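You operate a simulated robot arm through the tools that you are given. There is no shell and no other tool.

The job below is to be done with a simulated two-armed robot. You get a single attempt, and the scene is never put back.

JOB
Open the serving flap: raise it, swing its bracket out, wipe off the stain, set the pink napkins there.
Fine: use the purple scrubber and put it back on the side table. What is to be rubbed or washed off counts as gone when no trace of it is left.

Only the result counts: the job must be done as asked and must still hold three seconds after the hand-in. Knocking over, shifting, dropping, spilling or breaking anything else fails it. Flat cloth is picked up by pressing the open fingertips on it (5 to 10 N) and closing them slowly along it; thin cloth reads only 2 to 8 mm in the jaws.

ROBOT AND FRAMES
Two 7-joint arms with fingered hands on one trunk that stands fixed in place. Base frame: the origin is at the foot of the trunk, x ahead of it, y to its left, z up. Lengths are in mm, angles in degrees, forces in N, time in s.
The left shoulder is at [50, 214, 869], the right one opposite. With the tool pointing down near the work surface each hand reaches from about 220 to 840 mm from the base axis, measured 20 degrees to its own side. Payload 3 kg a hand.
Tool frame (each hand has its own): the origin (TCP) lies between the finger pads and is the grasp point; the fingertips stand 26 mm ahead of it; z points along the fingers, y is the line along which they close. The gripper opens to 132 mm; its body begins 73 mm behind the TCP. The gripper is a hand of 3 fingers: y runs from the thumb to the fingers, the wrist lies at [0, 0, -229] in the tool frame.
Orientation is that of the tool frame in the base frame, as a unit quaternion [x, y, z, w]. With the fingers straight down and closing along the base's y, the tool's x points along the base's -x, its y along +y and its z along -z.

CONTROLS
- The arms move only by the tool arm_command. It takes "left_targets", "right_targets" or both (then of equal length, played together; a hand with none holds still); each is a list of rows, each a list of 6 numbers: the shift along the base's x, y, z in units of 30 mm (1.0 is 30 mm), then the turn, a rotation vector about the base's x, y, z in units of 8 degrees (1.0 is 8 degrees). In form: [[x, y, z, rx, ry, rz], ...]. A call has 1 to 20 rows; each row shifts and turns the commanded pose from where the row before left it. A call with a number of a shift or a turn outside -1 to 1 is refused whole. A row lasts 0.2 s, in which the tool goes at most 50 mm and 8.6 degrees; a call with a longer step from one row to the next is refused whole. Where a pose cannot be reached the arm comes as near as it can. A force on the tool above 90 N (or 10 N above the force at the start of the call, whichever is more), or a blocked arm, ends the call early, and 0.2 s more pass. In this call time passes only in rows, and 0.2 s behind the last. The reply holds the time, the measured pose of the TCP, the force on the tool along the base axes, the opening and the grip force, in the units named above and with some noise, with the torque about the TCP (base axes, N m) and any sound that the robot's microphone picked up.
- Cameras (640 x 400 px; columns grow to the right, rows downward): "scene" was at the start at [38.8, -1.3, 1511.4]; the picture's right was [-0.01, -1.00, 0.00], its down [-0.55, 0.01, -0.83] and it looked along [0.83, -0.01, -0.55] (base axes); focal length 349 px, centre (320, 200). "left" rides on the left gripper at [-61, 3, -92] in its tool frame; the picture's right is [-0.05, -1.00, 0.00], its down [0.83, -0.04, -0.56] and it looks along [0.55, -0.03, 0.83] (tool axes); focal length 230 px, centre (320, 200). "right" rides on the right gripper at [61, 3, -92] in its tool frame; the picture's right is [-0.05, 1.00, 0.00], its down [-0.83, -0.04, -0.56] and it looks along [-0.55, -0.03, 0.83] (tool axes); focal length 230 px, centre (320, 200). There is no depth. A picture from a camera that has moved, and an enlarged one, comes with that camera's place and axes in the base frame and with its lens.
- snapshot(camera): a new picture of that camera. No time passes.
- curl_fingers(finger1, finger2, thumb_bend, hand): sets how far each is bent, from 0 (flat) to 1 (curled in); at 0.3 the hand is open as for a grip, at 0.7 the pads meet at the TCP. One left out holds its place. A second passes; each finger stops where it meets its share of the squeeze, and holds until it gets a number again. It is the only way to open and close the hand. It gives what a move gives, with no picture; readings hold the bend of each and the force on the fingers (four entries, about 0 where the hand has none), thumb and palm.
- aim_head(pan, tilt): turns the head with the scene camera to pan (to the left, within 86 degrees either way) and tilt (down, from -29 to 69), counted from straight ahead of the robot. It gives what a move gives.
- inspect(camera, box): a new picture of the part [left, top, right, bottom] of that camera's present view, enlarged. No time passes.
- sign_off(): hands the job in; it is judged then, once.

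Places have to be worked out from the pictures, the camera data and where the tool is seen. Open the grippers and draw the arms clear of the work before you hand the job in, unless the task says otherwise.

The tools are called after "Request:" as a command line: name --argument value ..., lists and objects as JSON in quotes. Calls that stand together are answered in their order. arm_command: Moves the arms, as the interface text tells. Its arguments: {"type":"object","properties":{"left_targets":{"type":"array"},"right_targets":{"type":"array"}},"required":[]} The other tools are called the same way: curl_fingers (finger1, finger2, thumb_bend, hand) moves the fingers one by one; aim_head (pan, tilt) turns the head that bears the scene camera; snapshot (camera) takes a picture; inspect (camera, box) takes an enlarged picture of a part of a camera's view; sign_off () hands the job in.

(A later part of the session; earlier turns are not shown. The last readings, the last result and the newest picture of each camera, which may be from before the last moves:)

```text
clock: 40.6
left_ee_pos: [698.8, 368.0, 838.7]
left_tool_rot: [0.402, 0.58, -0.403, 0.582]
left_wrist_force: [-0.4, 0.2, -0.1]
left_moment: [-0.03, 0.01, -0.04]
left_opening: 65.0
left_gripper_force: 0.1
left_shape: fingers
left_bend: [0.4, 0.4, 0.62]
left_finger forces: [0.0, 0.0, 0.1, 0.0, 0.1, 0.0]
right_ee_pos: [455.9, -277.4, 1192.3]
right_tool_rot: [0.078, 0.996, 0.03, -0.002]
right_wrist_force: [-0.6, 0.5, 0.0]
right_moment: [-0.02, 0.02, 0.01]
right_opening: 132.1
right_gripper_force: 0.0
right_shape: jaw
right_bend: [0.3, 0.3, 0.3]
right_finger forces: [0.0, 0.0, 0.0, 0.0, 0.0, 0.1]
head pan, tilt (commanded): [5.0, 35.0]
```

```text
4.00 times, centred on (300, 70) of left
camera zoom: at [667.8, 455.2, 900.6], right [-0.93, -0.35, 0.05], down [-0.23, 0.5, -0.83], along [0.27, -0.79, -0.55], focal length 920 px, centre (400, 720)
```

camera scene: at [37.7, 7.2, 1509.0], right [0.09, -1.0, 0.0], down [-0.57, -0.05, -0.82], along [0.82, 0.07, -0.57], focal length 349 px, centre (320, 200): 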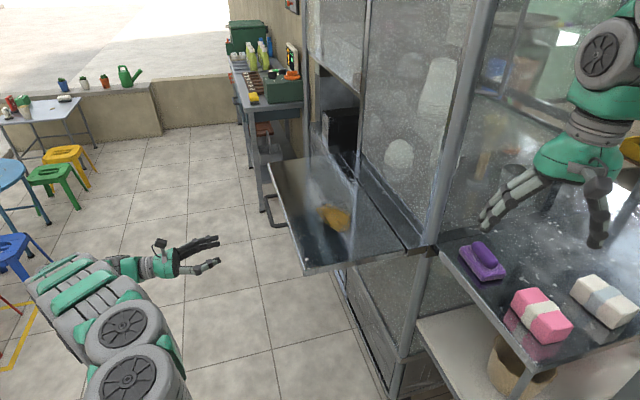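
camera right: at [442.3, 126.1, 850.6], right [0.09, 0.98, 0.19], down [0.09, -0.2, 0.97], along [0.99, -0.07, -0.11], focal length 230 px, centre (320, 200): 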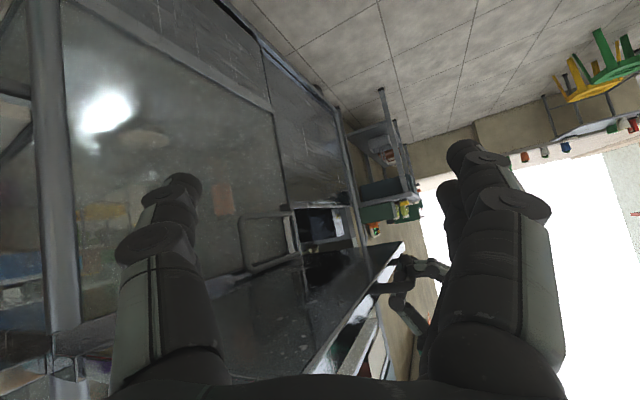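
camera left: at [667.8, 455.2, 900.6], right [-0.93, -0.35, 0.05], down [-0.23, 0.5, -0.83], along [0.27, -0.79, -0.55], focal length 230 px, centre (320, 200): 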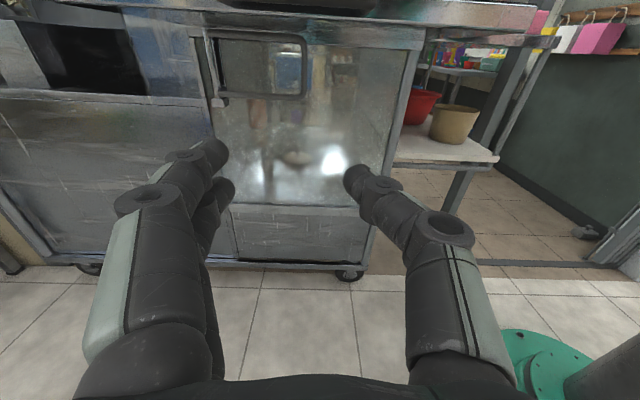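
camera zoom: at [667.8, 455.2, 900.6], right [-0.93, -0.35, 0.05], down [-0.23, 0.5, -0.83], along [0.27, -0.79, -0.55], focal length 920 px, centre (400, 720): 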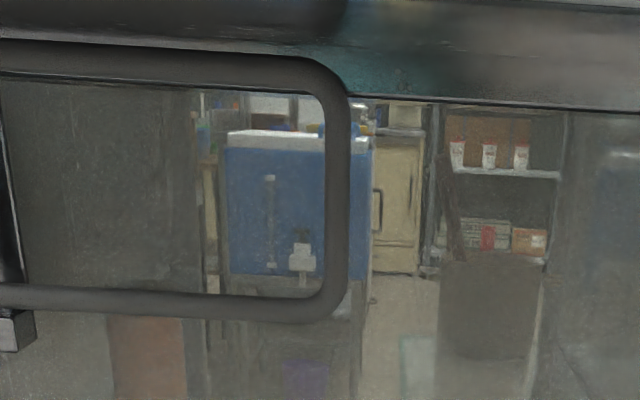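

The bracket's free bar stands at about (900,-75), z 805–914, pivot at (1079,-4), so it is 193 mm long. I pre-open the fingers and approach under the flap level (z 834), stopping just before the handle to check clearance.

Request:
curl_fingers --hand "left" --finger1 0.5 --finger2 0.5 --thumb_bend 0.5

Request:
arm_command --left_targets '[[0.387, -0.775, -0.16, 0, 0, 0], [0.387, -0.775, 0, 0, 0, 0], [0.387, -0.775, 0, 0, 0, 0], [0.387, -0.775, 0, 0, 0, 0]]'

Request:
snapshot --camera "left"

Request:
inspect --camera "scene" --box '[100, 130, 420, 330]'

```text
clock: 41.6
left_ee_pos: [697.2, 368.5, 841.0]
left_tool_rot: [0.401, 0.581, -0.402, 0.582]
left_wrist_force: [0.3, -0.2, 0.5]
left_moment: [-0.02, -0.05, 0.04]
left_opening: 67.9
left_gripper_force: 0.0
left_shape: fingers
left_bend: [0.5, 0.5, 0.5]
left_finger forces: [0.1, 0.0, 0.1, 0.0, 0.0, 0.0]
right_ee_pos: [456.5, -277.0, 1193.6]
right_tool_rot: [0.077, 0.997, 0.031, -0.001]
right_wrist_force: [0.5, -0.3, -0.2]
right_moment: [0.0, 0.01, 0.04]
right_opening: 131.9
right_gripper_force: 0.0
right_shape: jaw
right_bend: [0.3, 0.3, 0.3]
right_finger forces: [0.0, 0.0, 0.0, 0.0, 0.0, 0.0]
head pan, tilt (commanded): [5.0, 35.0]
```

```text
clock: 42.6
left_ee_pos: [742.6, 276.8, 835.6]
left_tool_rot: [0.401, 0.581, -0.404, 0.582]
left_wrist_force: [-0.4, 0.4, 0.0]
left_moment: [0.01, -0.02, -0.01]
left_opening: 67.9
left_gripper_force: 0.0
left_shape: fingers
left_bend: [0.5, 0.5, 0.5]
left_finger forces: [0.1, 0.0, 0.0, 0.1, 0.0, 0.0]
right_ee_pos: [456.0, -277.6, 1193.1]
right_tool_rot: [0.077, 0.997, 0.031, -0.002]
right_wrist_force: [0.1, 0.4, 0.7]
right_moment: [0.0, 0.01, -0.02]
right_opening: 132.0
right_gripper_force: 0.0
right_shape: jaw
right_bend: [0.3, 0.3, 0.3]
right_finger forces: [0.1, 0.0, 0.1, 0.0, 0.0, 0.1]
head pan, tilt (commanded): [5.0, 35.0]
```

```text
taken
camera left: at [713.5, 363.3, 896.1], right [-0.93, -0.35, 0.05], down [-0.24, 0.5, -0.83], along [0.27, -0.79, -0.55], focal length 230 px, centre (320, 200)
```

left: 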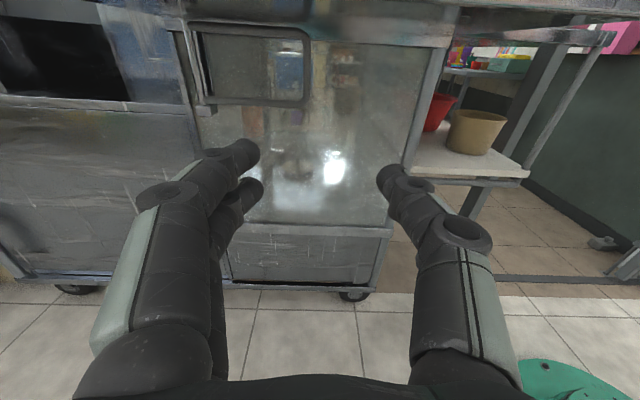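

```text
2.00 times, centred on (260, 230) of scene
camera zoom: at [37.6, 7.3, 1509.0], right [0.09, -1.0, 0.0], down [-0.57, -0.05, -0.82], along [0.82, 0.07, -0.57], focal length 699 px, centre (440, 140)
```

zoom: 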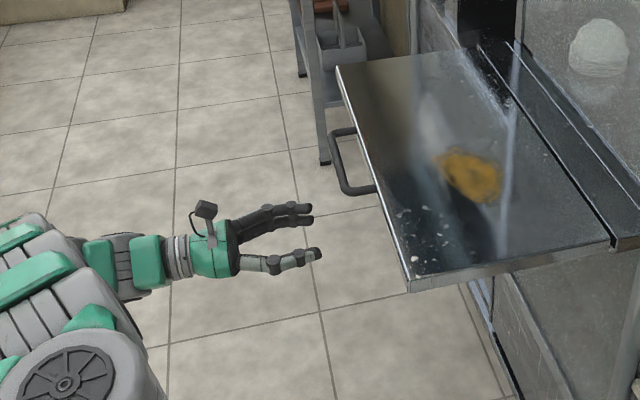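

Clearance of the wrist camera below flap and handle is about 20 mm. I continue under the flap towards the bracket, stopping about 165 mm short.

Request:
arm_command --left_targets '[[0.455, -0.894, 0, 0, 0, 0], [0.455, -0.894, 0, 0, 0, 0], [0.455, -0.894, 0, 0, 0, 0], [0.455, -0.894, 0, 0, 0, 0], [0.455, -0.894, 0, 0, 0, 0], [0.455, -0.894, 0, 0, 0, 0], [0.455, -0.894, 0, 0, 0, 0]]'

Request:
snapshot --camera "left"

Request:
inspect --camera "scene" --box '[100, 130, 420, 330]'

```text
clock: 44.2
left_ee_pos: [838.9, 89.5, 835.2]
left_tool_rot: [0.401, 0.582, -0.401, 0.583]
left_wrist_force: [0.5, 0.1, -0.2]
left_moment: [-0.02, -0.02, 0.0]
left_opening: 68.0
left_gripper_force: 0.1
left_shape: fingers
left_bend: [0.5, 0.5, 0.5]
left_finger forces: [0.1, 0.0, 0.0, 0.0, 0.1, 0.0]
right_ee_pos: [457.1, -277.1, 1191.9]
right_tool_rot: [0.077, 0.997, 0.031, -0.002]
right_wrist_force: [0.3, -0.6, -0.4]
right_moment: [-0.04, 0.01, -0.01]
right_opening: 132.0
right_gripper_force: 0.0
right_shape: jaw
right_bend: [0.3, 0.3, 0.3]
right_finger forces: [0.1, 0.0, 0.0, 0.0, 0.0, 0.1]
head pan, tilt (commanded): [5.0, 35.0]
```

```text
taken
camera left: at [809.7, 176.2, 897.0], right [-0.93, -0.35, 0.05], down [-0.24, 0.5, -0.83], along [0.27, -0.79, -0.55], focal length 230 px, centre (320, 200)
```

left: 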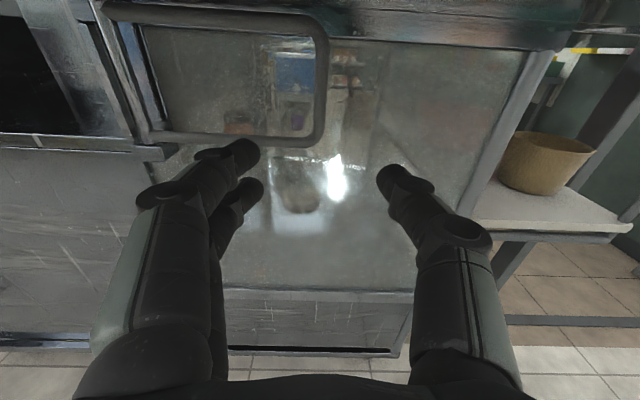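

```text
2.00 times, centred on (260, 230) of scene
camera zoom: at [37.6, 7.3, 1509.0], right [0.09, -1.0, 0.0], down [-0.57, -0.05, -0.82], along [0.82, 0.07, -0.57], focal length 699 px, centre (440, 140)
```

zoom: 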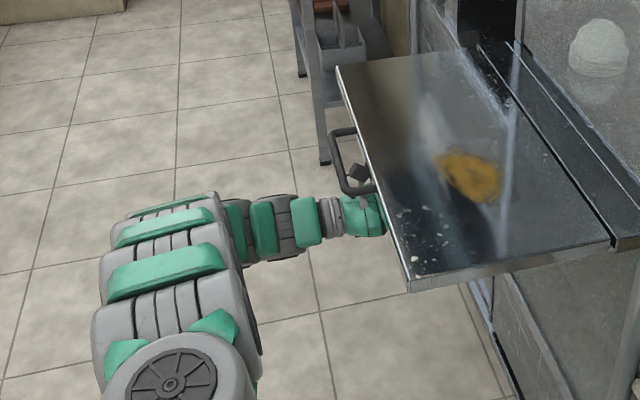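

The aim point lies on the bar's lower bend; the lower finger would hit the bottom rail, so I raise the hand 13 mm while advancing another 100 mm.

Request:
arm_command --left_targets '[[0.293, -0.78, 0.11, 0, 0, 0], [0.293, -0.78, 0.11, 0, 0, 0], [0.293, -0.78, 0.11, 0, 0, 0], [0.293, -0.78, 0.11, 0, 0, 0]]'

Request:
snapshot --camera "left"

Request:
inspect --camera "scene" --box '[100, 130, 420, 330]'

```text
clock: 45.2
left_ee_pos: [873.4, 0.0, 842.4]
left_tool_rot: [0.4, 0.586, -0.402, 0.579]
left_wrist_force: [-14.7, 20.7, -57.3]
left_moment: [-7.7, -3.28, 0.87]
left_opening: 67.7
left_gripper_force: 0.1
left_shape: fingers
left_bend: [0.5, 0.5, 0.5]
left_finger forces: [0.0, 0.0, 0.0, 0.0, 0.1, 0.0]
right_ee_pos: [457.1, -276.3, 1192.6]
right_tool_rot: [0.076, 0.997, 0.031, -0.002]
right_wrist_force: [-0.5, -0.3, -0.4]
right_moment: [0.0, 0.0, -0.02]
right_opening: 132.1
right_gripper_force: 0.1
right_shape: jaw
right_bend: [0.3, 0.3, 0.3]
right_finger forces: [0.0, 0.0, 0.0, 0.1, 0.0, 0.0]
head pan, tilt (commanded): [5.0, 35.0]
```

```text
taken
camera left: at [844.1, 86.0, 903.3], right [-0.93, -0.36, 0.06], down [-0.25, 0.51, -0.83], along [0.26, -0.79, -0.56], focal length 230 px, centre (320, 200)
```

left: 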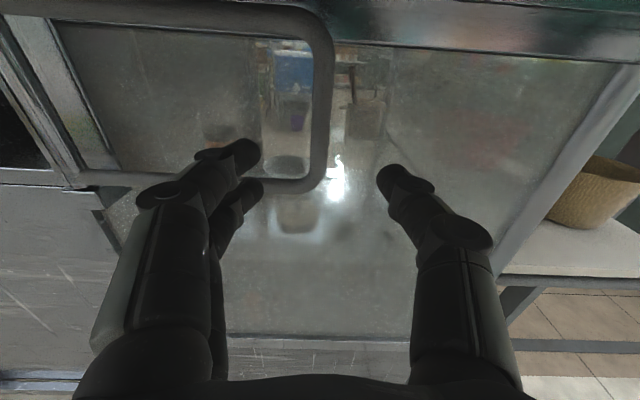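

```text
2.00 times, centred on (260, 230) of scene
camera zoom: at [38.3, 7.8, 1508.9], right [0.09, -1.0, 0.0], down [-0.57, -0.05, -0.82], along [0.82, 0.07, -0.57], focal length 699 px, centre (440, 140)
```

zoom: 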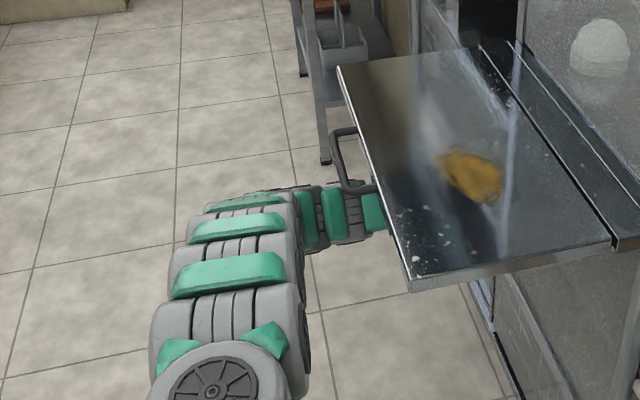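

The downward force of 57 N with its torque shows the wrist camera touching the flap's underside. I lower a bit and pitch the hand 10° nose-up so the camera comes down while the fingers stay high.

Request:
arm_command --left_targets '[[0, 0, -0.4, -0.585, -0.219, 0], [0, 0, 0, -0.585, -0.219, 0]]'

Request:
snapshot --camera "left"

Request:
inspect --camera "scene" --box '[220, 150, 444, 290]'

```text
clock: 45.8
left_ee_pos: [874.1, -6.4, 838.4]
left_tool_rot: [0.365, 0.527, -0.437, 0.631]
left_wrist_force: [0.3, 0.1, 0.1]
left_moment: [0.03, 0.0, 0.0]
left_opening: 67.9
left_gripper_force: 0.0
left_shape: fingers
left_bend: [0.5, 0.5, 0.5]
left_finger forces: [0.1, 0.0, 0.1, 0.1, 0.1, 0.0]
right_ee_pos: [456.2, -279.0, 1192.9]
right_tool_rot: [0.077, 0.996, 0.032, -0.002]
right_wrist_force: [1.2, -0.8, 0.5]
right_moment: [0.02, 0.04, 0.02]
right_opening: 132.0
right_gripper_force: 0.1
right_shape: jaw
right_bend: [0.3, 0.3, 0.3]
right_finger forces: [0.0, 0.0, 0.1, 0.1, 0.0, 0.0]
head pan, tilt (commanded): [5.0, 35.0]
```

```text
taken
camera left: at [841.4, 89.5, 881.3], right [-0.94, -0.34, 0.05], down [-0.18, 0.36, -0.92], along [0.29, -0.87, -0.4], focal length 230 px, centre (320, 200)
```

left: 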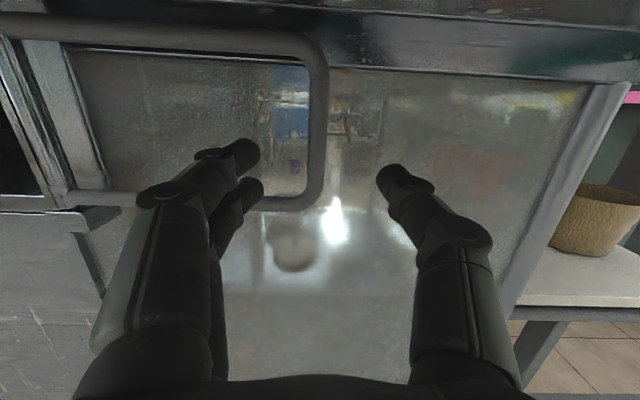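

```text
2.86 times, centred on (332, 220) of scene
camera zoom: at [37.6, 7.2, 1509.0], right [0.09, -1.0, 0.0], down [-0.57, -0.05, -0.82], along [0.82, 0.07, -0.57], focal length 998 px, centre (286, 143)
```

zoom: 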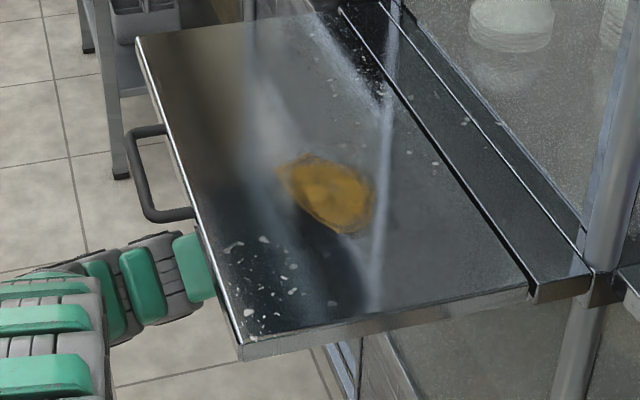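

Clear of the flap now (zero force), bar centred ahead at u≈255. I raise 8 mm and advance 40 mm.

Request:
arm_command --left_targets '[[0, 0, 0.27, 0, 0, 0], [0.234, -0.624, 0, 0, 0, 0], [0.234, -0.624, 0, 0, 0, 0]]'

Request:
snapshot --camera "left"

```text
clock: 46.6
left_ee_pos: [889.4, -42.0, 844.0]
left_tool_rot: [0.366, 0.528, -0.436, 0.63]
left_wrist_force: [-0.6, -0.2, 0.3]
left_moment: [0.0, 0.04, -0.02]
left_opening: 68.0
left_gripper_force: 0.1
left_shape: fingers
left_bend: [0.5, 0.5, 0.5]
left_finger forces: [0.0, 0.1, 0.0, 0.1, 0.0, 0.1]
right_ee_pos: [457.5, -277.1, 1191.9]
right_tool_rot: [0.077, 0.997, 0.03, -0.002]
right_wrist_force: [-0.5, 0.3, -0.7]
right_moment: [0.0, 0.01, 0.02]
right_opening: 131.8
right_gripper_force: 0.0
right_shape: jaw
right_bend: [0.3, 0.3, 0.3]
right_finger forces: [0.0, 0.0, 0.1, 0.0, 0.0, 0.0]
head pan, tilt (commanded): [5.0, 35.0]
```

```text
taken
camera left: at [855.8, 54.2, 888.3], right [-0.94, -0.34, 0.05], down [-0.18, 0.36, -0.92], along [0.3, -0.87, -0.4], focal length 230 px, centre (320, 200)
```

left: 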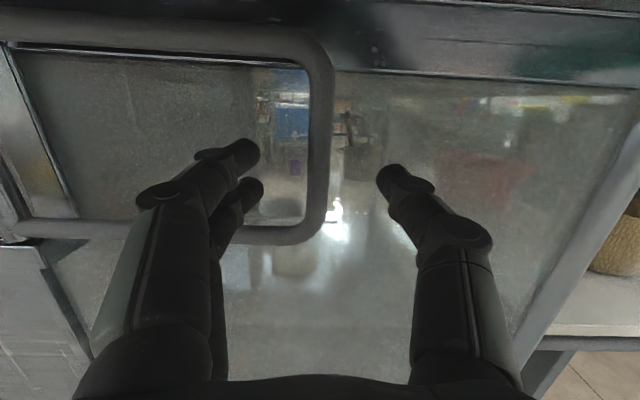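

The bar is centred between thumb and fingers. I advance the last 25 mm.

Request:
arm_command --left_targets '[[0.146, -0.39, 0.03, 0, 0, 0], [0.146, -0.39, 0.03, 0, 0, 0]]'

Request:
snapshot --camera "left"

```text
clock: 47.2
left_ee_pos: [897.9, -65.6, 845.5]
left_tool_rot: [0.365, 0.529, -0.436, 0.63]
left_wrist_force: [0.0, 0.4, 0.7]
left_moment: [0.03, 0.03, -0.02]
left_opening: 67.8
left_gripper_force: 0.1
left_shape: fingers
left_bend: [0.5, 0.5, 0.5]
left_finger forces: [0.0, 0.1, 0.1, 0.0, 0.0, 0.0]
right_ee_pos: [456.6, -278.5, 1190.9]
right_tool_rot: [0.077, 0.997, 0.032, -0.001]
right_wrist_force: [-0.2, -0.3, 0.6]
right_moment: [-0.01, 0.0, 0.0]
right_opening: 131.9
right_gripper_force: 0.1
right_shape: jaw
right_bend: [0.3, 0.3, 0.3]
right_finger forces: [0.1, 0.1, 0.0, 0.0, 0.0, 0.0]
head pan, tilt (commanded): [5.0, 35.0]
```

```text
taken
camera left: at [864.3, 30.4, 890.1], right [-0.94, -0.35, 0.05], down [-0.18, 0.36, -0.91], along [0.3, -0.87, -0.4], focal length 230 px, centre (320, 200)
```

left: 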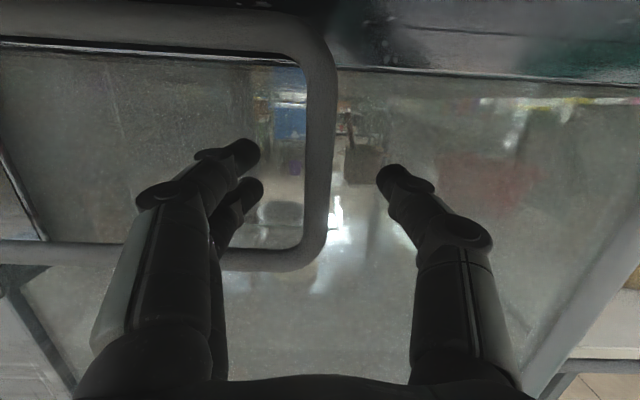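

The bar (26 px wide → ~13 mm) lies right between the fingertips. I close the hand on it.

Request:
curl_fingers --hand "left" --finger1 0.8 --finger2 0.8 --thumb_bend 0.8

Request:
snapshot --camera "left"

```text
clock: 48.2
left_ee_pos: [897.4, -65.5, 846.1]
left_tool_rot: [0.365, 0.529, -0.436, 0.63]
left_wrist_force: [-0.3, 0.1, 0.0]
left_moment: [0.01, 0.0, -0.02]
left_opening: 0.2
left_gripper_force: 0.0
left_shape: fingers
left_bend: [0.77, 0.77, 0.75]
left_finger forces: [0.1, 0.1, 0.1, 0.1, 0.0, 0.1]
right_ee_pos: [456.1, -277.4, 1192.4]
right_tool_rot: [0.077, 0.997, 0.031, -0.001]
right_wrist_force: [-0.3, 0.2, -0.4]
right_moment: [-0.01, 0.0, -0.01]
right_opening: 132.3
right_gripper_force: 0.1
right_shape: jaw
right_bend: [0.3, 0.3, 0.3]
right_finger forces: [0.0, 0.0, 0.0, 0.1, 0.1, 0.1]
head pan, tilt (commanded): [5.0, 35.0]
```

```text
taken
camera left: at [864.0, 30.2, 890.2], right [-0.94, -0.34, 0.05], down [-0.18, 0.36, -0.92], along [0.3, -0.87, -0.4], focal length 230 px, centre (320, 200)
```

left: 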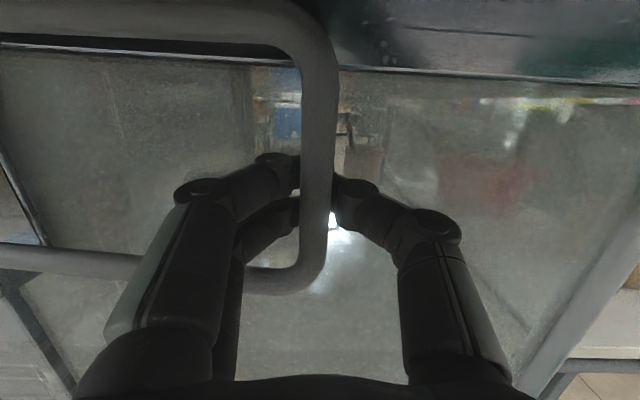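

The fingertips have closed behind the bar, so it is caged. I now pull it outward along its arc for the first 20°, turning the hand slowly with it.

Request:
arm_command --left_targets '[[-0.19, 0.53, 0, 0, 0, 0.45], [-0.145, 0.54, 0, 0, 0, 0.45], [-0.1, 0.55, 0, 0, 0, 0.45], [-0.05, 0.555, 0, 0, 0, 0.45]]'

Request:
snapshot --camera "left"

Request:
inspect --camera "scene" --box '[220, 150, 444, 290]'

```text
clock: 49.2
left_ee_pos: [883.9, 0.7, 846.8]
left_tool_rot: [0.295, 0.57, -0.353, 0.681]
left_wrist_force: [15.7, -1.2, -0.3]
left_moment: [0.0, 0.03, -0.22]
left_opening: 0.0
left_gripper_force: 9.9
left_shape: fingers
left_bend: [0.77, 0.77, 0.76]
left_finger forces: [14.9, 4.9, 0.0, 0.0, 0.0, 0.0]
right_ee_pos: [456.3, -276.6, 1192.8]
right_tool_rot: [0.077, 0.997, 0.031, -0.002]
right_wrist_force: [0.6, 0.7, 0.0]
right_moment: [-0.01, 0.03, -0.02]
right_opening: 132.1
right_gripper_force: 0.1
right_shape: jaw
right_bend: [0.3, 0.3, 0.3]
right_finger forces: [0.0, 0.0, 0.0, 0.0, 0.0, 0.0]
head pan, tilt (commanded): [5.0, 35.0]
```

```text
taken
camera left: at [827.7, 84.7, 890.5], right [-0.82, -0.57, 0.05], down [-0.27, 0.3, -0.92], along [0.5, -0.77, -0.4], focal length 230 px, centre (320, 200)
```

left: 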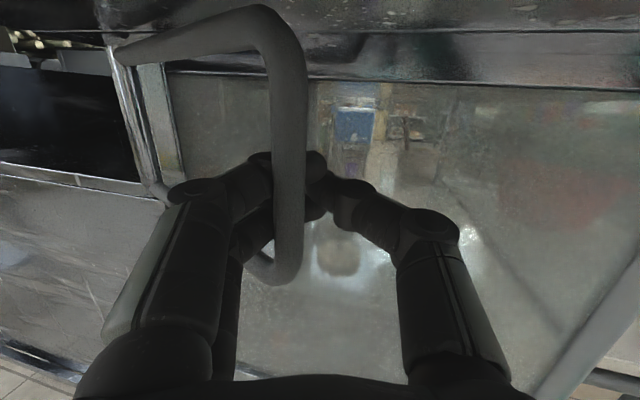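

```text
2.86 times, centred on (332, 220) of scene
camera zoom: at [37.9, 7.3, 1509.0], right [0.09, -1.0, 0.0], down [-0.57, -0.05, -0.82], along [0.82, 0.07, -0.57], focal length 998 px, centre (286, 143)
```

zoom: 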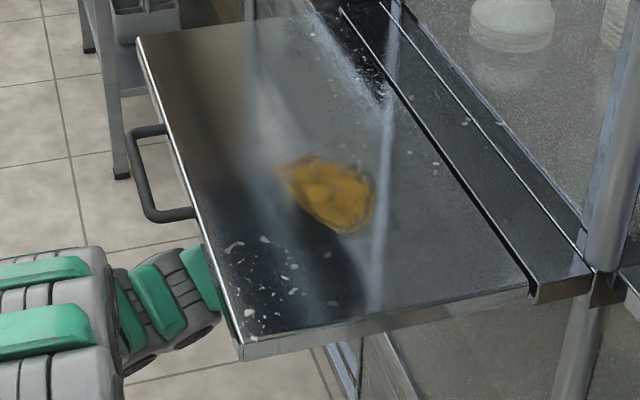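

The bracket follows (about 20° out). I continue the arc to about 55°.

Request:
arm_command --left_targets '[[0.05, 0.55, 0, 0, 0, 0.45], [0.095, 0.54, 0, 0, 0, 0.45], [0.14, 0.535, 0, 0, 0, 0.45], [0.19, 0.52, 0, 0, 0, 0.45], [0.235, 0.505, 0, 0, 0, 0.45], [0.28, 0.485, 0, 0, 0, 0.45], [0.32, 0.46, 0, 0, 0, 0.45]]'

Request:
snapshot --camera "left"

Request:
inspect --camera "scene" --box '[180, 130, 436, 290]'

```text
clock: 50.8
left_ee_pos: [922.5, 103.7, 846.3]
left_tool_rot: [0.166, 0.62, -0.198, 0.741]
left_wrist_force: [47.3, -36.0, 1.5]
left_moment: [0.11, 0.2, -0.83]
left_opening: 0.2
left_gripper_force: 26.5
left_shape: fingers
left_bend: [0.72, 0.74, 0.76]
left_finger forces: [28.8, 24.2, 0.0, 0.1, 0.0, 0.0]
right_ee_pos: [456.7, -277.4, 1193.1]
right_tool_rot: [0.078, 0.996, 0.031, -0.002]
right_wrist_force: [0.2, 0.2, -0.4]
right_moment: [-0.01, -0.01, -0.02]
right_opening: 132.1
right_gripper_force: 0.1
right_shape: jaw
right_bend: [0.3, 0.3, 0.3]
right_finger forces: [0.0, 0.1, 0.1, 0.0, 0.0, 0.0]
head pan, tilt (commanded): [5.0, 35.0]
```

```text
taken
camera left: at [835.8, 156.8, 890.2], right [-0.51, -0.86, 0.05], down [-0.37, 0.16, -0.92], along [0.78, -0.48, -0.4], focal length 230 px, centre (320, 200)
```

left: 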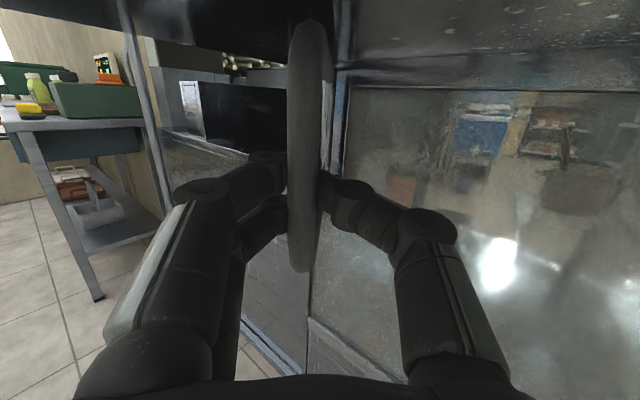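

```text
2.50 times, centred on (308, 210) of scene
camera zoom: at [38.3, 6.7, 1508.9], right [0.09, -1.0, 0.0], down [-0.57, -0.05, -0.82], along [0.82, 0.07, -0.57], focal length 874 px, centre (350, 175)
```

zoom: 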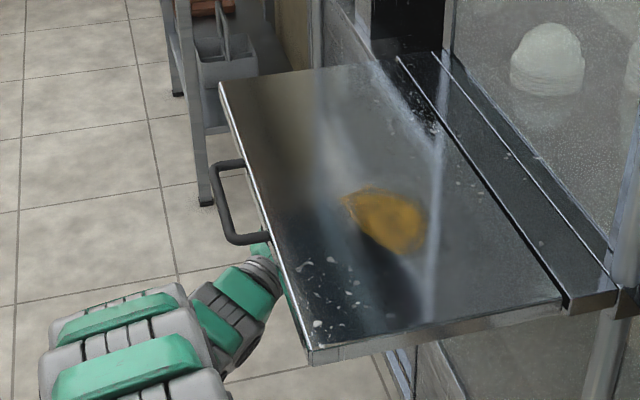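

Bracket is at ~52° and the pull runs along its length (60 N), so I correct the radius by about 8 mm toward the pivot and go on to ~73°.

Request:
arm_command --left_targets '[[0.517, 0.257, 0, 0, 0, 0.45], [0.34, 0.393, 0, 0, 0, 0.45], [0.373, 0.36, 0, 0, 0, 0.45], [0.407, 0.327, 0, 0, 0, 0.45]]'

Request:
snapshot --camera "left"

```text
clock: 51.8
left_ee_pos: [970.9, 149.2, 846.2]
left_tool_rot: [0.083, 0.637, -0.101, 0.76]
left_wrist_force: [1.1, -1.6, -1.1]
left_moment: [-0.05, 0.01, -0.02]
left_opening: 0.0
left_gripper_force: 0.1
left_shape: fingers
left_bend: [0.76, 0.76, 0.77]
left_finger forces: [0.0, 0.1, 0.0, 0.0, 0.0, 0.0]
right_ee_pos: [455.9, -277.8, 1193.3]
right_tool_rot: [0.077, 0.997, 0.032, -0.002]
right_wrist_force: [0.2, 0.3, 0.6]
right_moment: [0.02, -0.01, -0.02]
right_opening: 131.9
right_gripper_force: 0.1
right_shape: jaw
right_bend: [0.3, 0.3, 0.3]
right_finger forces: [0.0, 0.0, 0.0, 0.0, 0.0, 0.0]
head pan, tilt (commanded): [5.0, 35.0]
```

```text
taken
camera left: at [874.2, 179.2, 890.3], right [-0.27, -0.96, 0.05], down [-0.4, 0.06, -0.92], along [0.88, -0.27, -0.4], focal length 230 px, centre (320, 200)
```

left: 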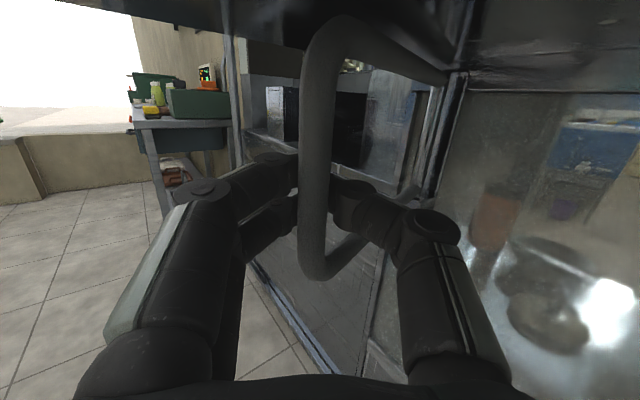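

The bar is loosely in the cage at ~73°. To push it the rest of the way I'll open, back off 60 mm, then use the closed fingertips as a notch behind the bar.

Request:
curl_fingers --hand "left" --finger1 0.45 --finger2 0.45 --thumb_bend 0.45

Request:
arm_command --left_targets '[[-0.9, 0.2, 0, 0, 0, 0], [-0.9, 0.2, 0, 0, 0, 0], [-0.5, 0.1, 0, 0, 0, 0]]'

Request:
snapshot --camera "left"

```text
clock: 52.8
left_ee_pos: [972.2, 146.7, 845.4]
left_tool_rot: [0.086, 0.637, -0.103, 0.759]
left_wrist_force: [-0.3, 0.3, 0.1]
left_moment: [0.02, -0.03, 0.01]
left_opening: 83.9
left_gripper_force: 0.0
left_shape: fingers
left_bend: [0.45, 0.45, 0.45]
left_finger forces: [0.0, 0.1, 0.0, 0.0, 0.0, 0.0]
right_ee_pos: [456.6, -276.8, 1191.8]
right_tool_rot: [0.076, 0.997, 0.031, -0.002]
right_wrist_force: [-0.8, 0.2, 0.6]
right_moment: [-0.03, -0.03, 0.02]
right_opening: 131.8
right_gripper_force: 0.1
right_shape: jaw
right_bend: [0.3, 0.3, 0.3]
right_finger forces: [0.1, 0.1, 0.0, 0.0, 0.1, 0.1]
head pan, tilt (commanded): [5.0, 35.0]
```

```text
clock: 53.6
left_ee_pos: [902.4, 162.5, 845.0]
left_tool_rot: [0.086, 0.637, -0.103, 0.759]
left_wrist_force: [-0.7, -0.2, -0.3]
left_moment: [0.0, 0.0, 0.0]
left_opening: 84.1
left_gripper_force: 0.1
left_shape: fingers
left_bend: [0.45, 0.45, 0.45]
left_finger forces: [0.1, 0.0, 0.0, 0.0, 0.1, 0.0]
right_ee_pos: [455.4, -277.4, 1193.0]
right_tool_rot: [0.077, 0.997, 0.03, -0.002]
right_wrist_force: [-0.5, 0.2, -0.4]
right_moment: [0.01, -0.03, -0.04]
right_opening: 131.9
right_gripper_force: 0.0
right_shape: jaw
right_bend: [0.3, 0.3, 0.3]
right_finger forces: [0.0, 0.1, 0.1, 0.0, 0.1, 0.1]
head pan, tilt (commanded): [5.0, 35.0]
```

```text
taken
camera left: at [804.4, 191.5, 889.7], right [-0.27, -0.96, 0.05], down [-0.4, 0.06, -0.91], along [0.87, -0.27, -0.4], focal length 230 px, centre (320, 200)
```

left: 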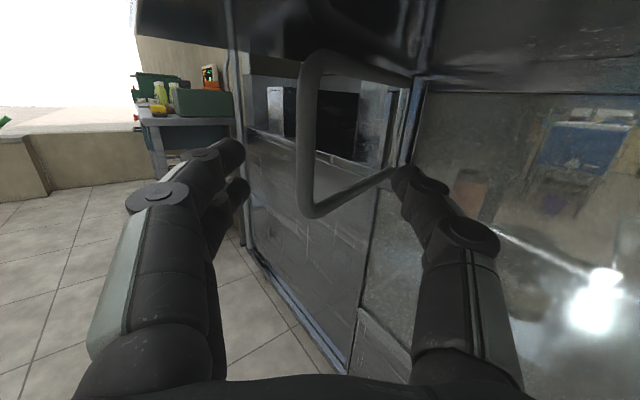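

The bracket stands at about 75°, free bar at (967,154). I close the fingertips into a notch and turn the hand to push along the arc direction.

Request:
curl_fingers --hand "left" --finger1 0.68 --finger2 0.68 --thumb_bend 0.68

Request:
arm_command --left_targets '[[0.05, -0.18, 0, 0, 0, 0.88], [0.05, -0.18, 0, 0, 0, 0.88], [0.1, -0.18, 0, 0, 0, 0.88], [0.1, -0.18, 0, 0, 0, 0.88], [0.1, -0.18, 0, 0, 0, 0.88]]'

Request:
snapshot --camera "left"

```text
clock: 54.6
left_ee_pos: [901.2, 162.6, 846.4]
left_tool_rot: [0.086, 0.636, -0.104, 0.76]
left_wrist_force: [-0.2, 0.2, -0.3]
left_moment: [-0.03, -0.04, -0.02]
left_opening: 11.6
left_gripper_force: 0.1
left_shape: fingers
left_bend: [0.68, 0.68, 0.68]
left_finger forces: [0.0, 0.0, 0.1, 0.0, 0.0, 0.0]
right_ee_pos: [456.8, -278.1, 1192.4]
right_tool_rot: [0.076, 0.997, 0.031, -0.001]
right_wrist_force: [0.8, -0.9, 0.1]
right_moment: [-0.01, -0.03, 0.02]
right_opening: 132.0
right_gripper_force: 0.0
right_shape: jaw
right_bend: [0.3, 0.3, 0.3]
right_finger forces: [0.0, 0.0, 0.1, 0.0, 0.0, 0.1]
head pan, tilt (commanded): [5.0, 35.0]
```

```text
clock: 55.8
left_ee_pos: [901.7, 140.2, 860.5]
left_tool_rot: [-0.034, 0.642, 0.041, 0.765]
left_wrist_force: [-0.3, -0.2, 0.1]
left_moment: [0.01, -0.03, 0.0]
left_opening: 11.1
left_gripper_force: 0.0
left_shape: fingers
left_bend: [0.68, 0.68, 0.68]
left_finger forces: [0.0, 0.0, 0.1, 0.0, 0.0, 0.0]
left hand out of reach, approached as far as the arm can: row 3, 4, 5
right_ee_pos: [456.2, -275.4, 1192.6]
right_tool_rot: [0.076, 0.997, 0.031, -0.002]
right_wrist_force: [-0.3, 0.4, -0.1]
right_moment: [-0.01, -0.01, 0.0]
right_opening: 132.2
right_gripper_force: 0.1
right_shape: jaw
right_bend: [0.3, 0.3, 0.3]
right_finger forces: [0.0, 0.0, 0.1, 0.0, 0.0, 0.1]
head pan, tilt (commanded): [5.0, 35.0]
```

```text
taken
camera left: at [800.4, 131.9, 905.3], right [0.1, -0.99, 0.05], down [-0.4, -0.09, -0.91], along [0.91, 0.07, -0.4], focal length 230 px, centre (320, 200)
```

left: 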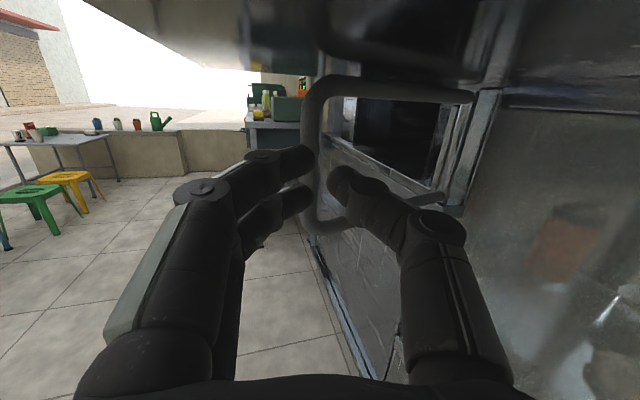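

The wrist can't turn further (yaw ≈6°), which is still fine for pushing. I lower 12 mm, line the notch up with the bar and move to contact.

Request:
arm_command --left_targets '[[0.0, 0.15, -0.4, 0, 0, 0], [0.45, 0.05, 0, 0, 0, 0], [0.45, 0.05, 0, 0, 0, 0], [0.3, 0.1, 0, 0, 0, 0]]'

Request:
snapshot --camera "left"

```text
clock: 56.8
left_ee_pos: [900.5, 136.6, 859.6]
left_tool_rot: [-0.033, 0.641, 0.038, 0.766]
left_wrist_force: [-0.2, 0.8, -0.3]
left_moment: [-0.02, 0.0, -0.01]
left_opening: 11.0
left_gripper_force: 0.1
left_shape: fingers
left_bend: [0.68, 0.68, 0.68]
left_finger forces: [0.0, 0.1, 0.0, 0.0, 0.0, 0.0]
left hand out of reach, approached as far as the arm can: row 1, 2, 3, 4
right_ee_pos: [456.1, -276.7, 1193.5]
right_tool_rot: [0.077, 0.997, 0.031, -0.002]
right_wrist_force: [1.5, -0.3, 0.8]
right_moment: [-0.03, -0.02, -0.02]
right_opening: 132.0
right_gripper_force: 0.1
right_shape: jaw
right_bend: [0.3, 0.3, 0.3]
right_finger forces: [0.0, 0.0, 0.1, 0.0, 0.0, 0.0]
head pan, tilt (commanded): [5.0, 35.0]
```

```text
taken
camera left: at [799.1, 129.0, 904.0], right [0.09, -0.99, 0.05], down [-0.39, -0.09, -0.92], along [0.91, 0.06, -0.4], focal length 230 px, centre (320, 200)
```

left: 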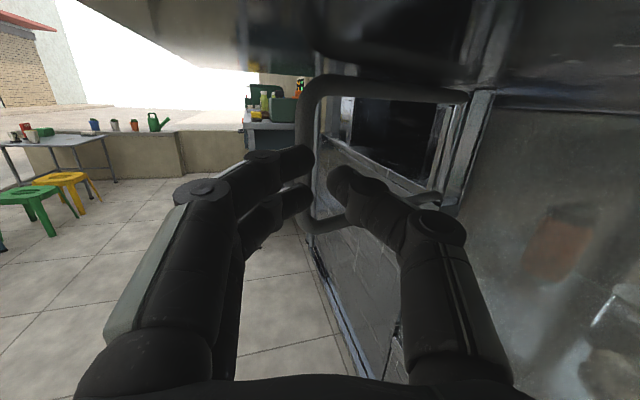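

Those rows were beyond a wrist limit. I turn the hand back to about -12° yaw and line the notch up with the bar from there.

Request:
arm_command --left_targets '[[0.0, 0.35, -0.13, 0, 0, -0.75], [0.14, 0.316, -0.13, 0, 0, -0.75], [0.2, 0.316, -0.13, 0, 0, -0.75]]'

Request:
snapshot --camera "left"

```text
clock: 57.6
left_ee_pos: [910.1, 163.1, 845.6]
left_tool_rot: [0.07, 0.639, -0.084, 0.761]
left_wrist_force: [0.3, -0.4, 0.3]
left_moment: [-0.01, -0.01, 0.0]
left_opening: 11.1
left_gripper_force: 0.0
left_shape: fingers
left_bend: [0.68, 0.68, 0.68]
left_finger forces: [0.0, 0.0, 0.1, 0.0, 0.0, 0.1]
right_ee_pos: [456.3, -277.1, 1193.1]
right_tool_rot: [0.078, 0.996, 0.03, -0.001]
right_wrist_force: [-0.1, 1.0, 1.1]
right_moment: [0.0, 0.01, 0.0]
right_opening: 132.1
right_gripper_force: 0.1
right_shape: jaw
right_bend: [0.3, 0.3, 0.3]
right_finger forces: [0.0, 0.1, 0.0, 0.0, 0.0, 0.0]
head pan, tilt (commanded): [5.0, 35.0]
```

```text
taken
camera left: at [812.0, 187.3, 890.6], right [-0.22, -0.97, 0.05], down [-0.4, 0.04, -0.91], along [0.89, -0.23, -0.4], focal length 230 px, centre (320, 200)
```

left: 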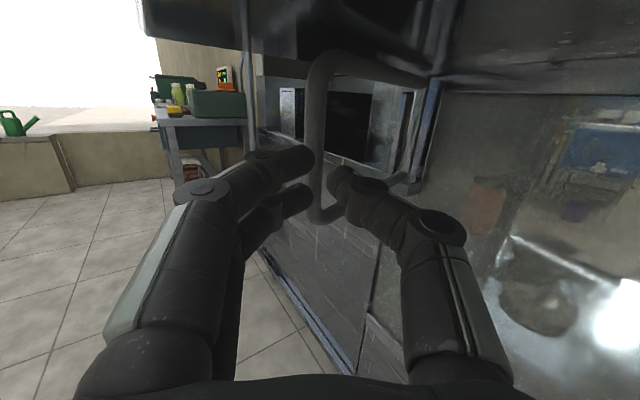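

The bar is lined up with the notch between fingertips and thumb. I push forward into contact and start along the arc.

Request:
arm_command --left_targets '[[0.5, 0.08, 0, 0, 0, 0], [0.4, 0.05, 0, 0, 0, 0], [0.47, 0.2, 0, 0, 0, 0]]'

Request:
snapshot --camera "left"

```text
clock: 58.4
left_ee_pos: [953.2, 174.6, 847.5]
left_tool_rot: [0.069, 0.639, -0.083, 0.762]
left_wrist_force: [-1.1, -0.5, 0.6]
left_moment: [0.02, -0.01, 0.01]
left_opening: 10.6
left_gripper_force: 0.1
left_shape: fingers
left_bend: [0.68, 0.68, 0.68]
left_finger forces: [0.0, 0.0, 0.0, 0.0, 0.3, 0.0]
right_ee_pos: [456.6, -277.6, 1192.0]
right_tool_rot: [0.077, 0.997, 0.031, 0.0]
right_wrist_force: [-0.2, 1.1, -0.3]
right_moment: [0.01, 0.01, 0.01]
right_opening: 132.1
right_gripper_force: 0.0
right_shape: jaw
right_bend: [0.3, 0.3, 0.3]
right_finger forces: [0.0, 0.0, 0.0, 0.0, 0.0, 0.0]
head pan, tilt (commanded): [5.0, 35.0]
```

```text
taken
camera left: at [853.4, 199.3, 891.7], right [-0.22, -0.97, 0.05], down [-0.4, 0.04, -0.91], along [0.89, -0.22, -0.4], focal length 230 px, centre (320, 200)
```

left: 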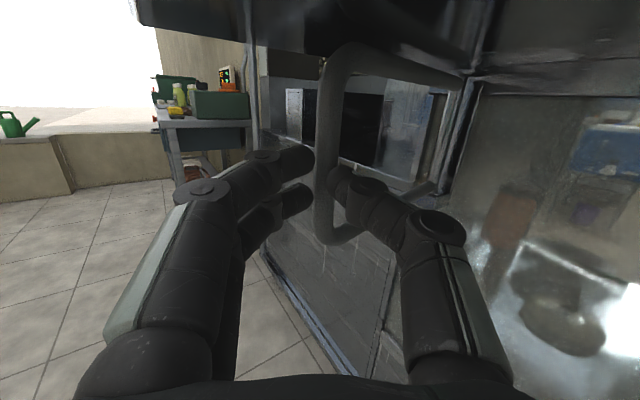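

Contact is just starting (thumb 0.3 N). I continue pushing along the arc.

Request:
arm_command --left_targets '[[0.48, 0.25, 0, 0, 0, 0], [0.49, 0.24, 0, 0, 0, 0]]'

Request:
snapshot --camera "left"

```text
clock: 59.0
left_ee_pos: [981.7, 188.4, 847.6]
left_tool_rot: [0.068, 0.639, -0.082, 0.762]
left_wrist_force: [0.1, 0.6, -0.3]
left_moment: [0.03, 0.01, 0.02]
left_opening: 10.6
left_gripper_force: 0.0
left_shape: fingers
left_bend: [0.68, 0.68, 0.68]
left_finger forces: [0.0, 0.0, 0.0, 0.1, 0.1, 0.0]
right_ee_pos: [456.4, -277.3, 1192.2]
right_tool_rot: [0.077, 0.997, 0.03, -0.001]
right_wrist_force: [0.1, 0.8, -0.1]
right_moment: [-0.01, -0.02, 0.01]
right_opening: 132.0
right_gripper_force: 0.2
right_shape: jaw
right_bend: [0.3, 0.3, 0.3]
right_finger forces: [0.0, 0.1, 0.0, 0.0, 0.1, 0.0]
head pan, tilt (commanded): [5.0, 35.0]
```

```text
taken
camera left: at [882.7, 212.4, 891.5], right [-0.22, -0.97, 0.05], down [-0.4, 0.04, -0.91], along [0.89, -0.22, -0.4], focal length 230 px, centre (320, 200)
```

left: 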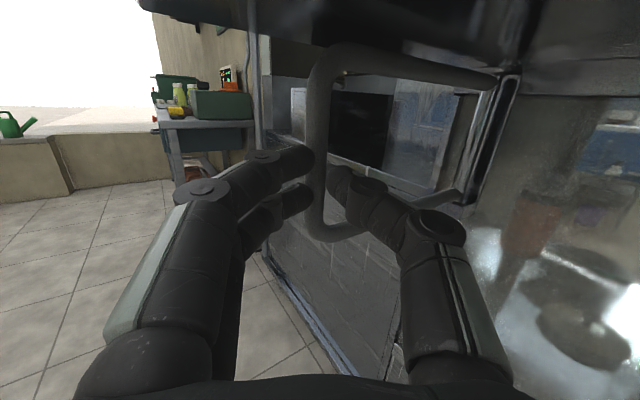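

The bracket moves with the hand, near 88° now. I push a little further to find its stop.

Request:
arm_command --left_targets '[[0.4, 0.1, 0, 0, 0, 0], [0.4, 0.05, 0, 0, 0, 0]]'

Request:
snapshot --camera "left"

Request:
snapshot --camera "scene"

```text
clock: 59.6
left_ee_pos: [1005.6, 191.6, 847.9]
left_tool_rot: [0.067, 0.638, -0.082, 0.763]
left_wrist_force: [-1.7, -5.0, -1.0]
left_moment: [0.05, 0.0, -0.1]
left_opening: 17.4
left_gripper_force: 3.2
left_shape: fingers
left_bend: [0.68, 0.68, 0.66]
left_finger forces: [0.0, 0.1, 0.1, 0.1, 5.4, 0.0]
right_ee_pos: [457.6, -276.8, 1193.1]
right_tool_rot: [0.078, 0.996, 0.031, -0.002]
right_wrist_force: [-1.1, 0.7, 0.4]
right_moment: [-0.04, 0.01, -0.01]
right_opening: 132.1
right_gripper_force: 0.0
right_shape: jaw
right_bend: [0.3, 0.3, 0.3]
right_finger forces: [0.0, 0.0, 0.0, 0.1, 0.0, 0.0]
head pan, tilt (commanded): [5.0, 35.0]
```

```text
taken
camera left: at [906.7, 216.7, 891.7], right [-0.22, -0.97, 0.05], down [-0.4, 0.04, -0.92], along [0.89, -0.22, -0.4], focal length 230 px, centre (320, 200)
```

left: 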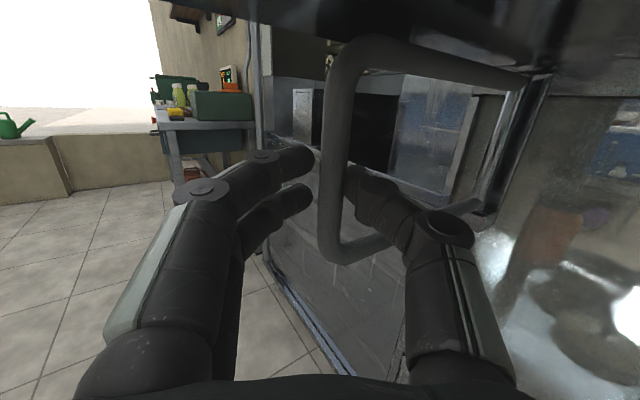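

```text
taken
camera scene: at [37.7, 7.2, 1509.0], right [0.09, -1.0, 0.0], down [-0.57, -0.05, -0.82], along [0.82, 0.07, -0.57], focal length 349 px, centre (320, 200)
```

scene: 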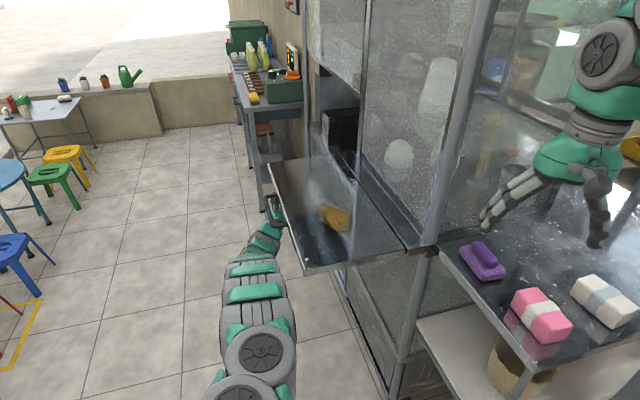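

The bracket now stands at about 88°, moving with only ~5 N. I push 12 mm more along the tangent to see if a stop comes.

Request:
arm_command --left_targets '[[0.2, 0.12, 0, 0, 0, 0], [0.2, 0.12, 0, 0, 0, 0]]'

Request:
snapshot --camera "left"

```text
clock: 60.2
left_ee_pos: [1017.2, 198.0, 845.1]
left_tool_rot: [0.07, 0.639, -0.083, 0.761]
left_wrist_force: [-7.6, -13.2, 2.1]
left_moment: [-0.03, -0.03, -0.15]
left_opening: 21.4
left_gripper_force: 5.7
left_shape: fingers
left_bend: [0.68, 0.68, 0.65]
left_finger forces: [0.1, 0.1, 0.0, 0.0, 11.2, 0.0]
right_ee_pos: [455.4, -278.3, 1192.3]
right_tool_rot: [0.078, 0.997, 0.03, -0.001]
right_wrist_force: [0.0, -0.7, -0.3]
right_moment: [-0.03, 0.0, 0.01]
right_opening: 131.6
right_gripper_force: 0.0
right_shape: jaw
right_bend: [0.3, 0.3, 0.3]
right_finger forces: [0.0, 0.0, 0.0, 0.1, 0.0, 0.0]
head pan, tilt (commanded): [5.0, 35.0]
```

```text
taken
camera left: at [918.3, 223.0, 890.4], right [-0.22, -0.97, 0.05], down [-0.4, 0.04, -0.91], along [0.89, -0.22, -0.4], focal length 230 px, centre (320, 200)
```

left: 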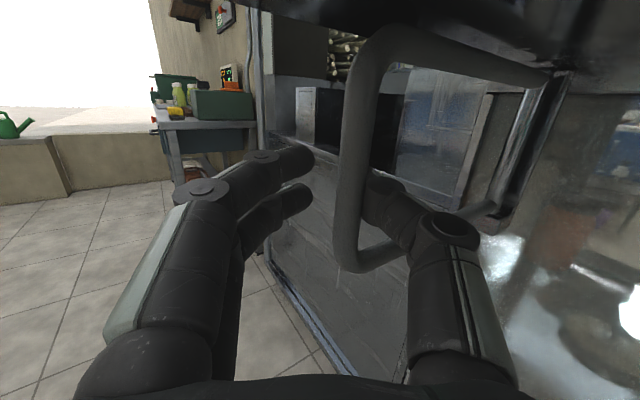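

The bar has stayed at (998,190) while the hand moved on and force rose: the bracket is at its stop, about 90° out. I open the hand and withdraw it straight back.

Request:
curl_fingers --hand "left" --finger1 0.4 --finger2 0.4 --thumb_bend 0.4

Request:
arm_command --left_targets '[[-0.6, 0.13, -0.1, 0, 0, 0], [-0.9, 0.2, -0.1, 0, 0, 0], [-0.9, 0.2, -0.1, 0, 0, 0], [-0.9, 0.2, 0, 0, 0, 0]]'

Request:
snapshot --camera "left"

```text
clock: 61.2
left_ee_pos: [1017.3, 202.0, 846.9]
left_tool_rot: [0.069, 0.638, -0.083, 0.762]
left_wrist_force: [-0.3, -0.6, -1.0]
left_moment: [0.04, 0.02, 0.0]
left_opening: 101.0
left_gripper_force: 0.1
left_shape: fingers
left_bend: [0.4, 0.4, 0.4]
left_finger forces: [0.0, 0.0, 0.0, 0.0, 0.0, 0.0]
right_ee_pos: [456.2, -277.4, 1192.0]
right_tool_rot: [0.077, 0.997, 0.031, -0.002]
right_wrist_force: [0.0, -0.1, 0.0]
right_moment: [0.0, 0.02, -0.01]
right_opening: 132.1
right_gripper_force: 0.0
right_shape: jaw
right_bend: [0.3, 0.3, 0.3]
right_finger forces: [0.0, 0.1, 0.0, 0.0, 0.1, 0.0]
head pan, tilt (commanded): [5.0, 35.0]
```

```text
clock: 62.2
left_ee_pos: [917.6, 221.4, 837.3]
left_tool_rot: [0.068, 0.639, -0.082, 0.762]
left_wrist_force: [0.1, 0.5, 0.8]
left_moment: [-0.03, -0.03, -0.02]
left_opening: 101.2
left_gripper_force: 0.0
left_shape: fingers
left_bend: [0.4, 0.4, 0.4]
left_finger forces: [0.0, 0.1, 0.1, 0.0, 0.0, 0.0]
right_ee_pos: [456.4, -277.1, 1193.2]
right_tool_rot: [0.076, 0.997, 0.031, -0.002]
right_wrist_force: [-0.2, 0.3, 0.2]
right_moment: [0.02, 0.03, 0.01]
right_opening: 132.1
right_gripper_force: 0.0
right_shape: jaw
right_bend: [0.3, 0.3, 0.3]
right_finger forces: [0.1, 0.1, 0.1, 0.0, 0.1, 0.0]
head pan, tilt (commanded): [5.0, 35.0]
```

```text
taken
camera left: at [819.3, 246.5, 881.6], right [-0.22, -0.97, 0.05], down [-0.4, 0.04, -0.92], along [0.89, -0.22, -0.4], focal length 230 px, centre (320, 200)
```

left: 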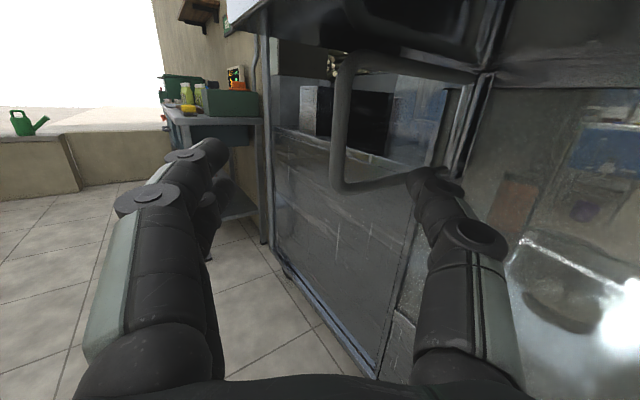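

The hand is clear and the bracket stands out under the flap. I zoom in to see how the flap sits over the bracket.

Request:
inspect --camera "left" --box '[220, 0, 520, 190]'

Request:
inspect --camera "scene" --box '[230, 140, 454, 290]'

```text
2.11 times, centred on (370, 95) of left
camera zoom: at [819.3, 246.5, 881.6], right [-0.22, -0.97, 0.05], down [-0.4, 0.04, -0.92], along [0.89, -0.22, -0.4], focal length 484 px, centre (215, 421)
```

zoom: 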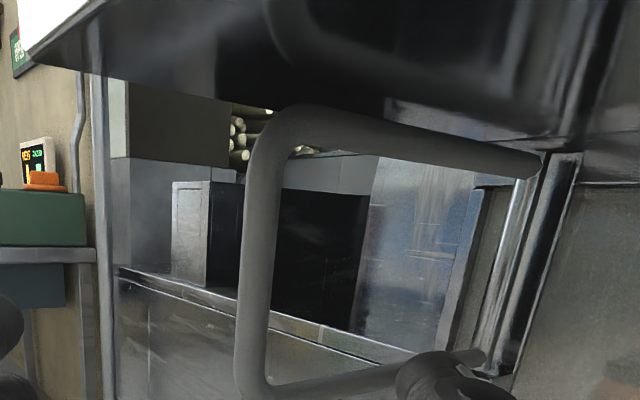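

```text
2.67 times, centred on (342, 215) of scene
camera zoom: at [37.6, 7.3, 1509.0], right [0.09, -1.0, 0.0], down [-0.57, -0.05, -0.82], along [0.82, 0.07, -0.57], focal length 932 px, centre (261, 160)
```

zoom: 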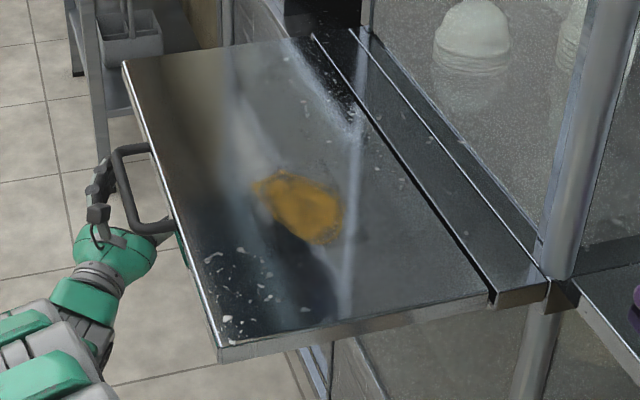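

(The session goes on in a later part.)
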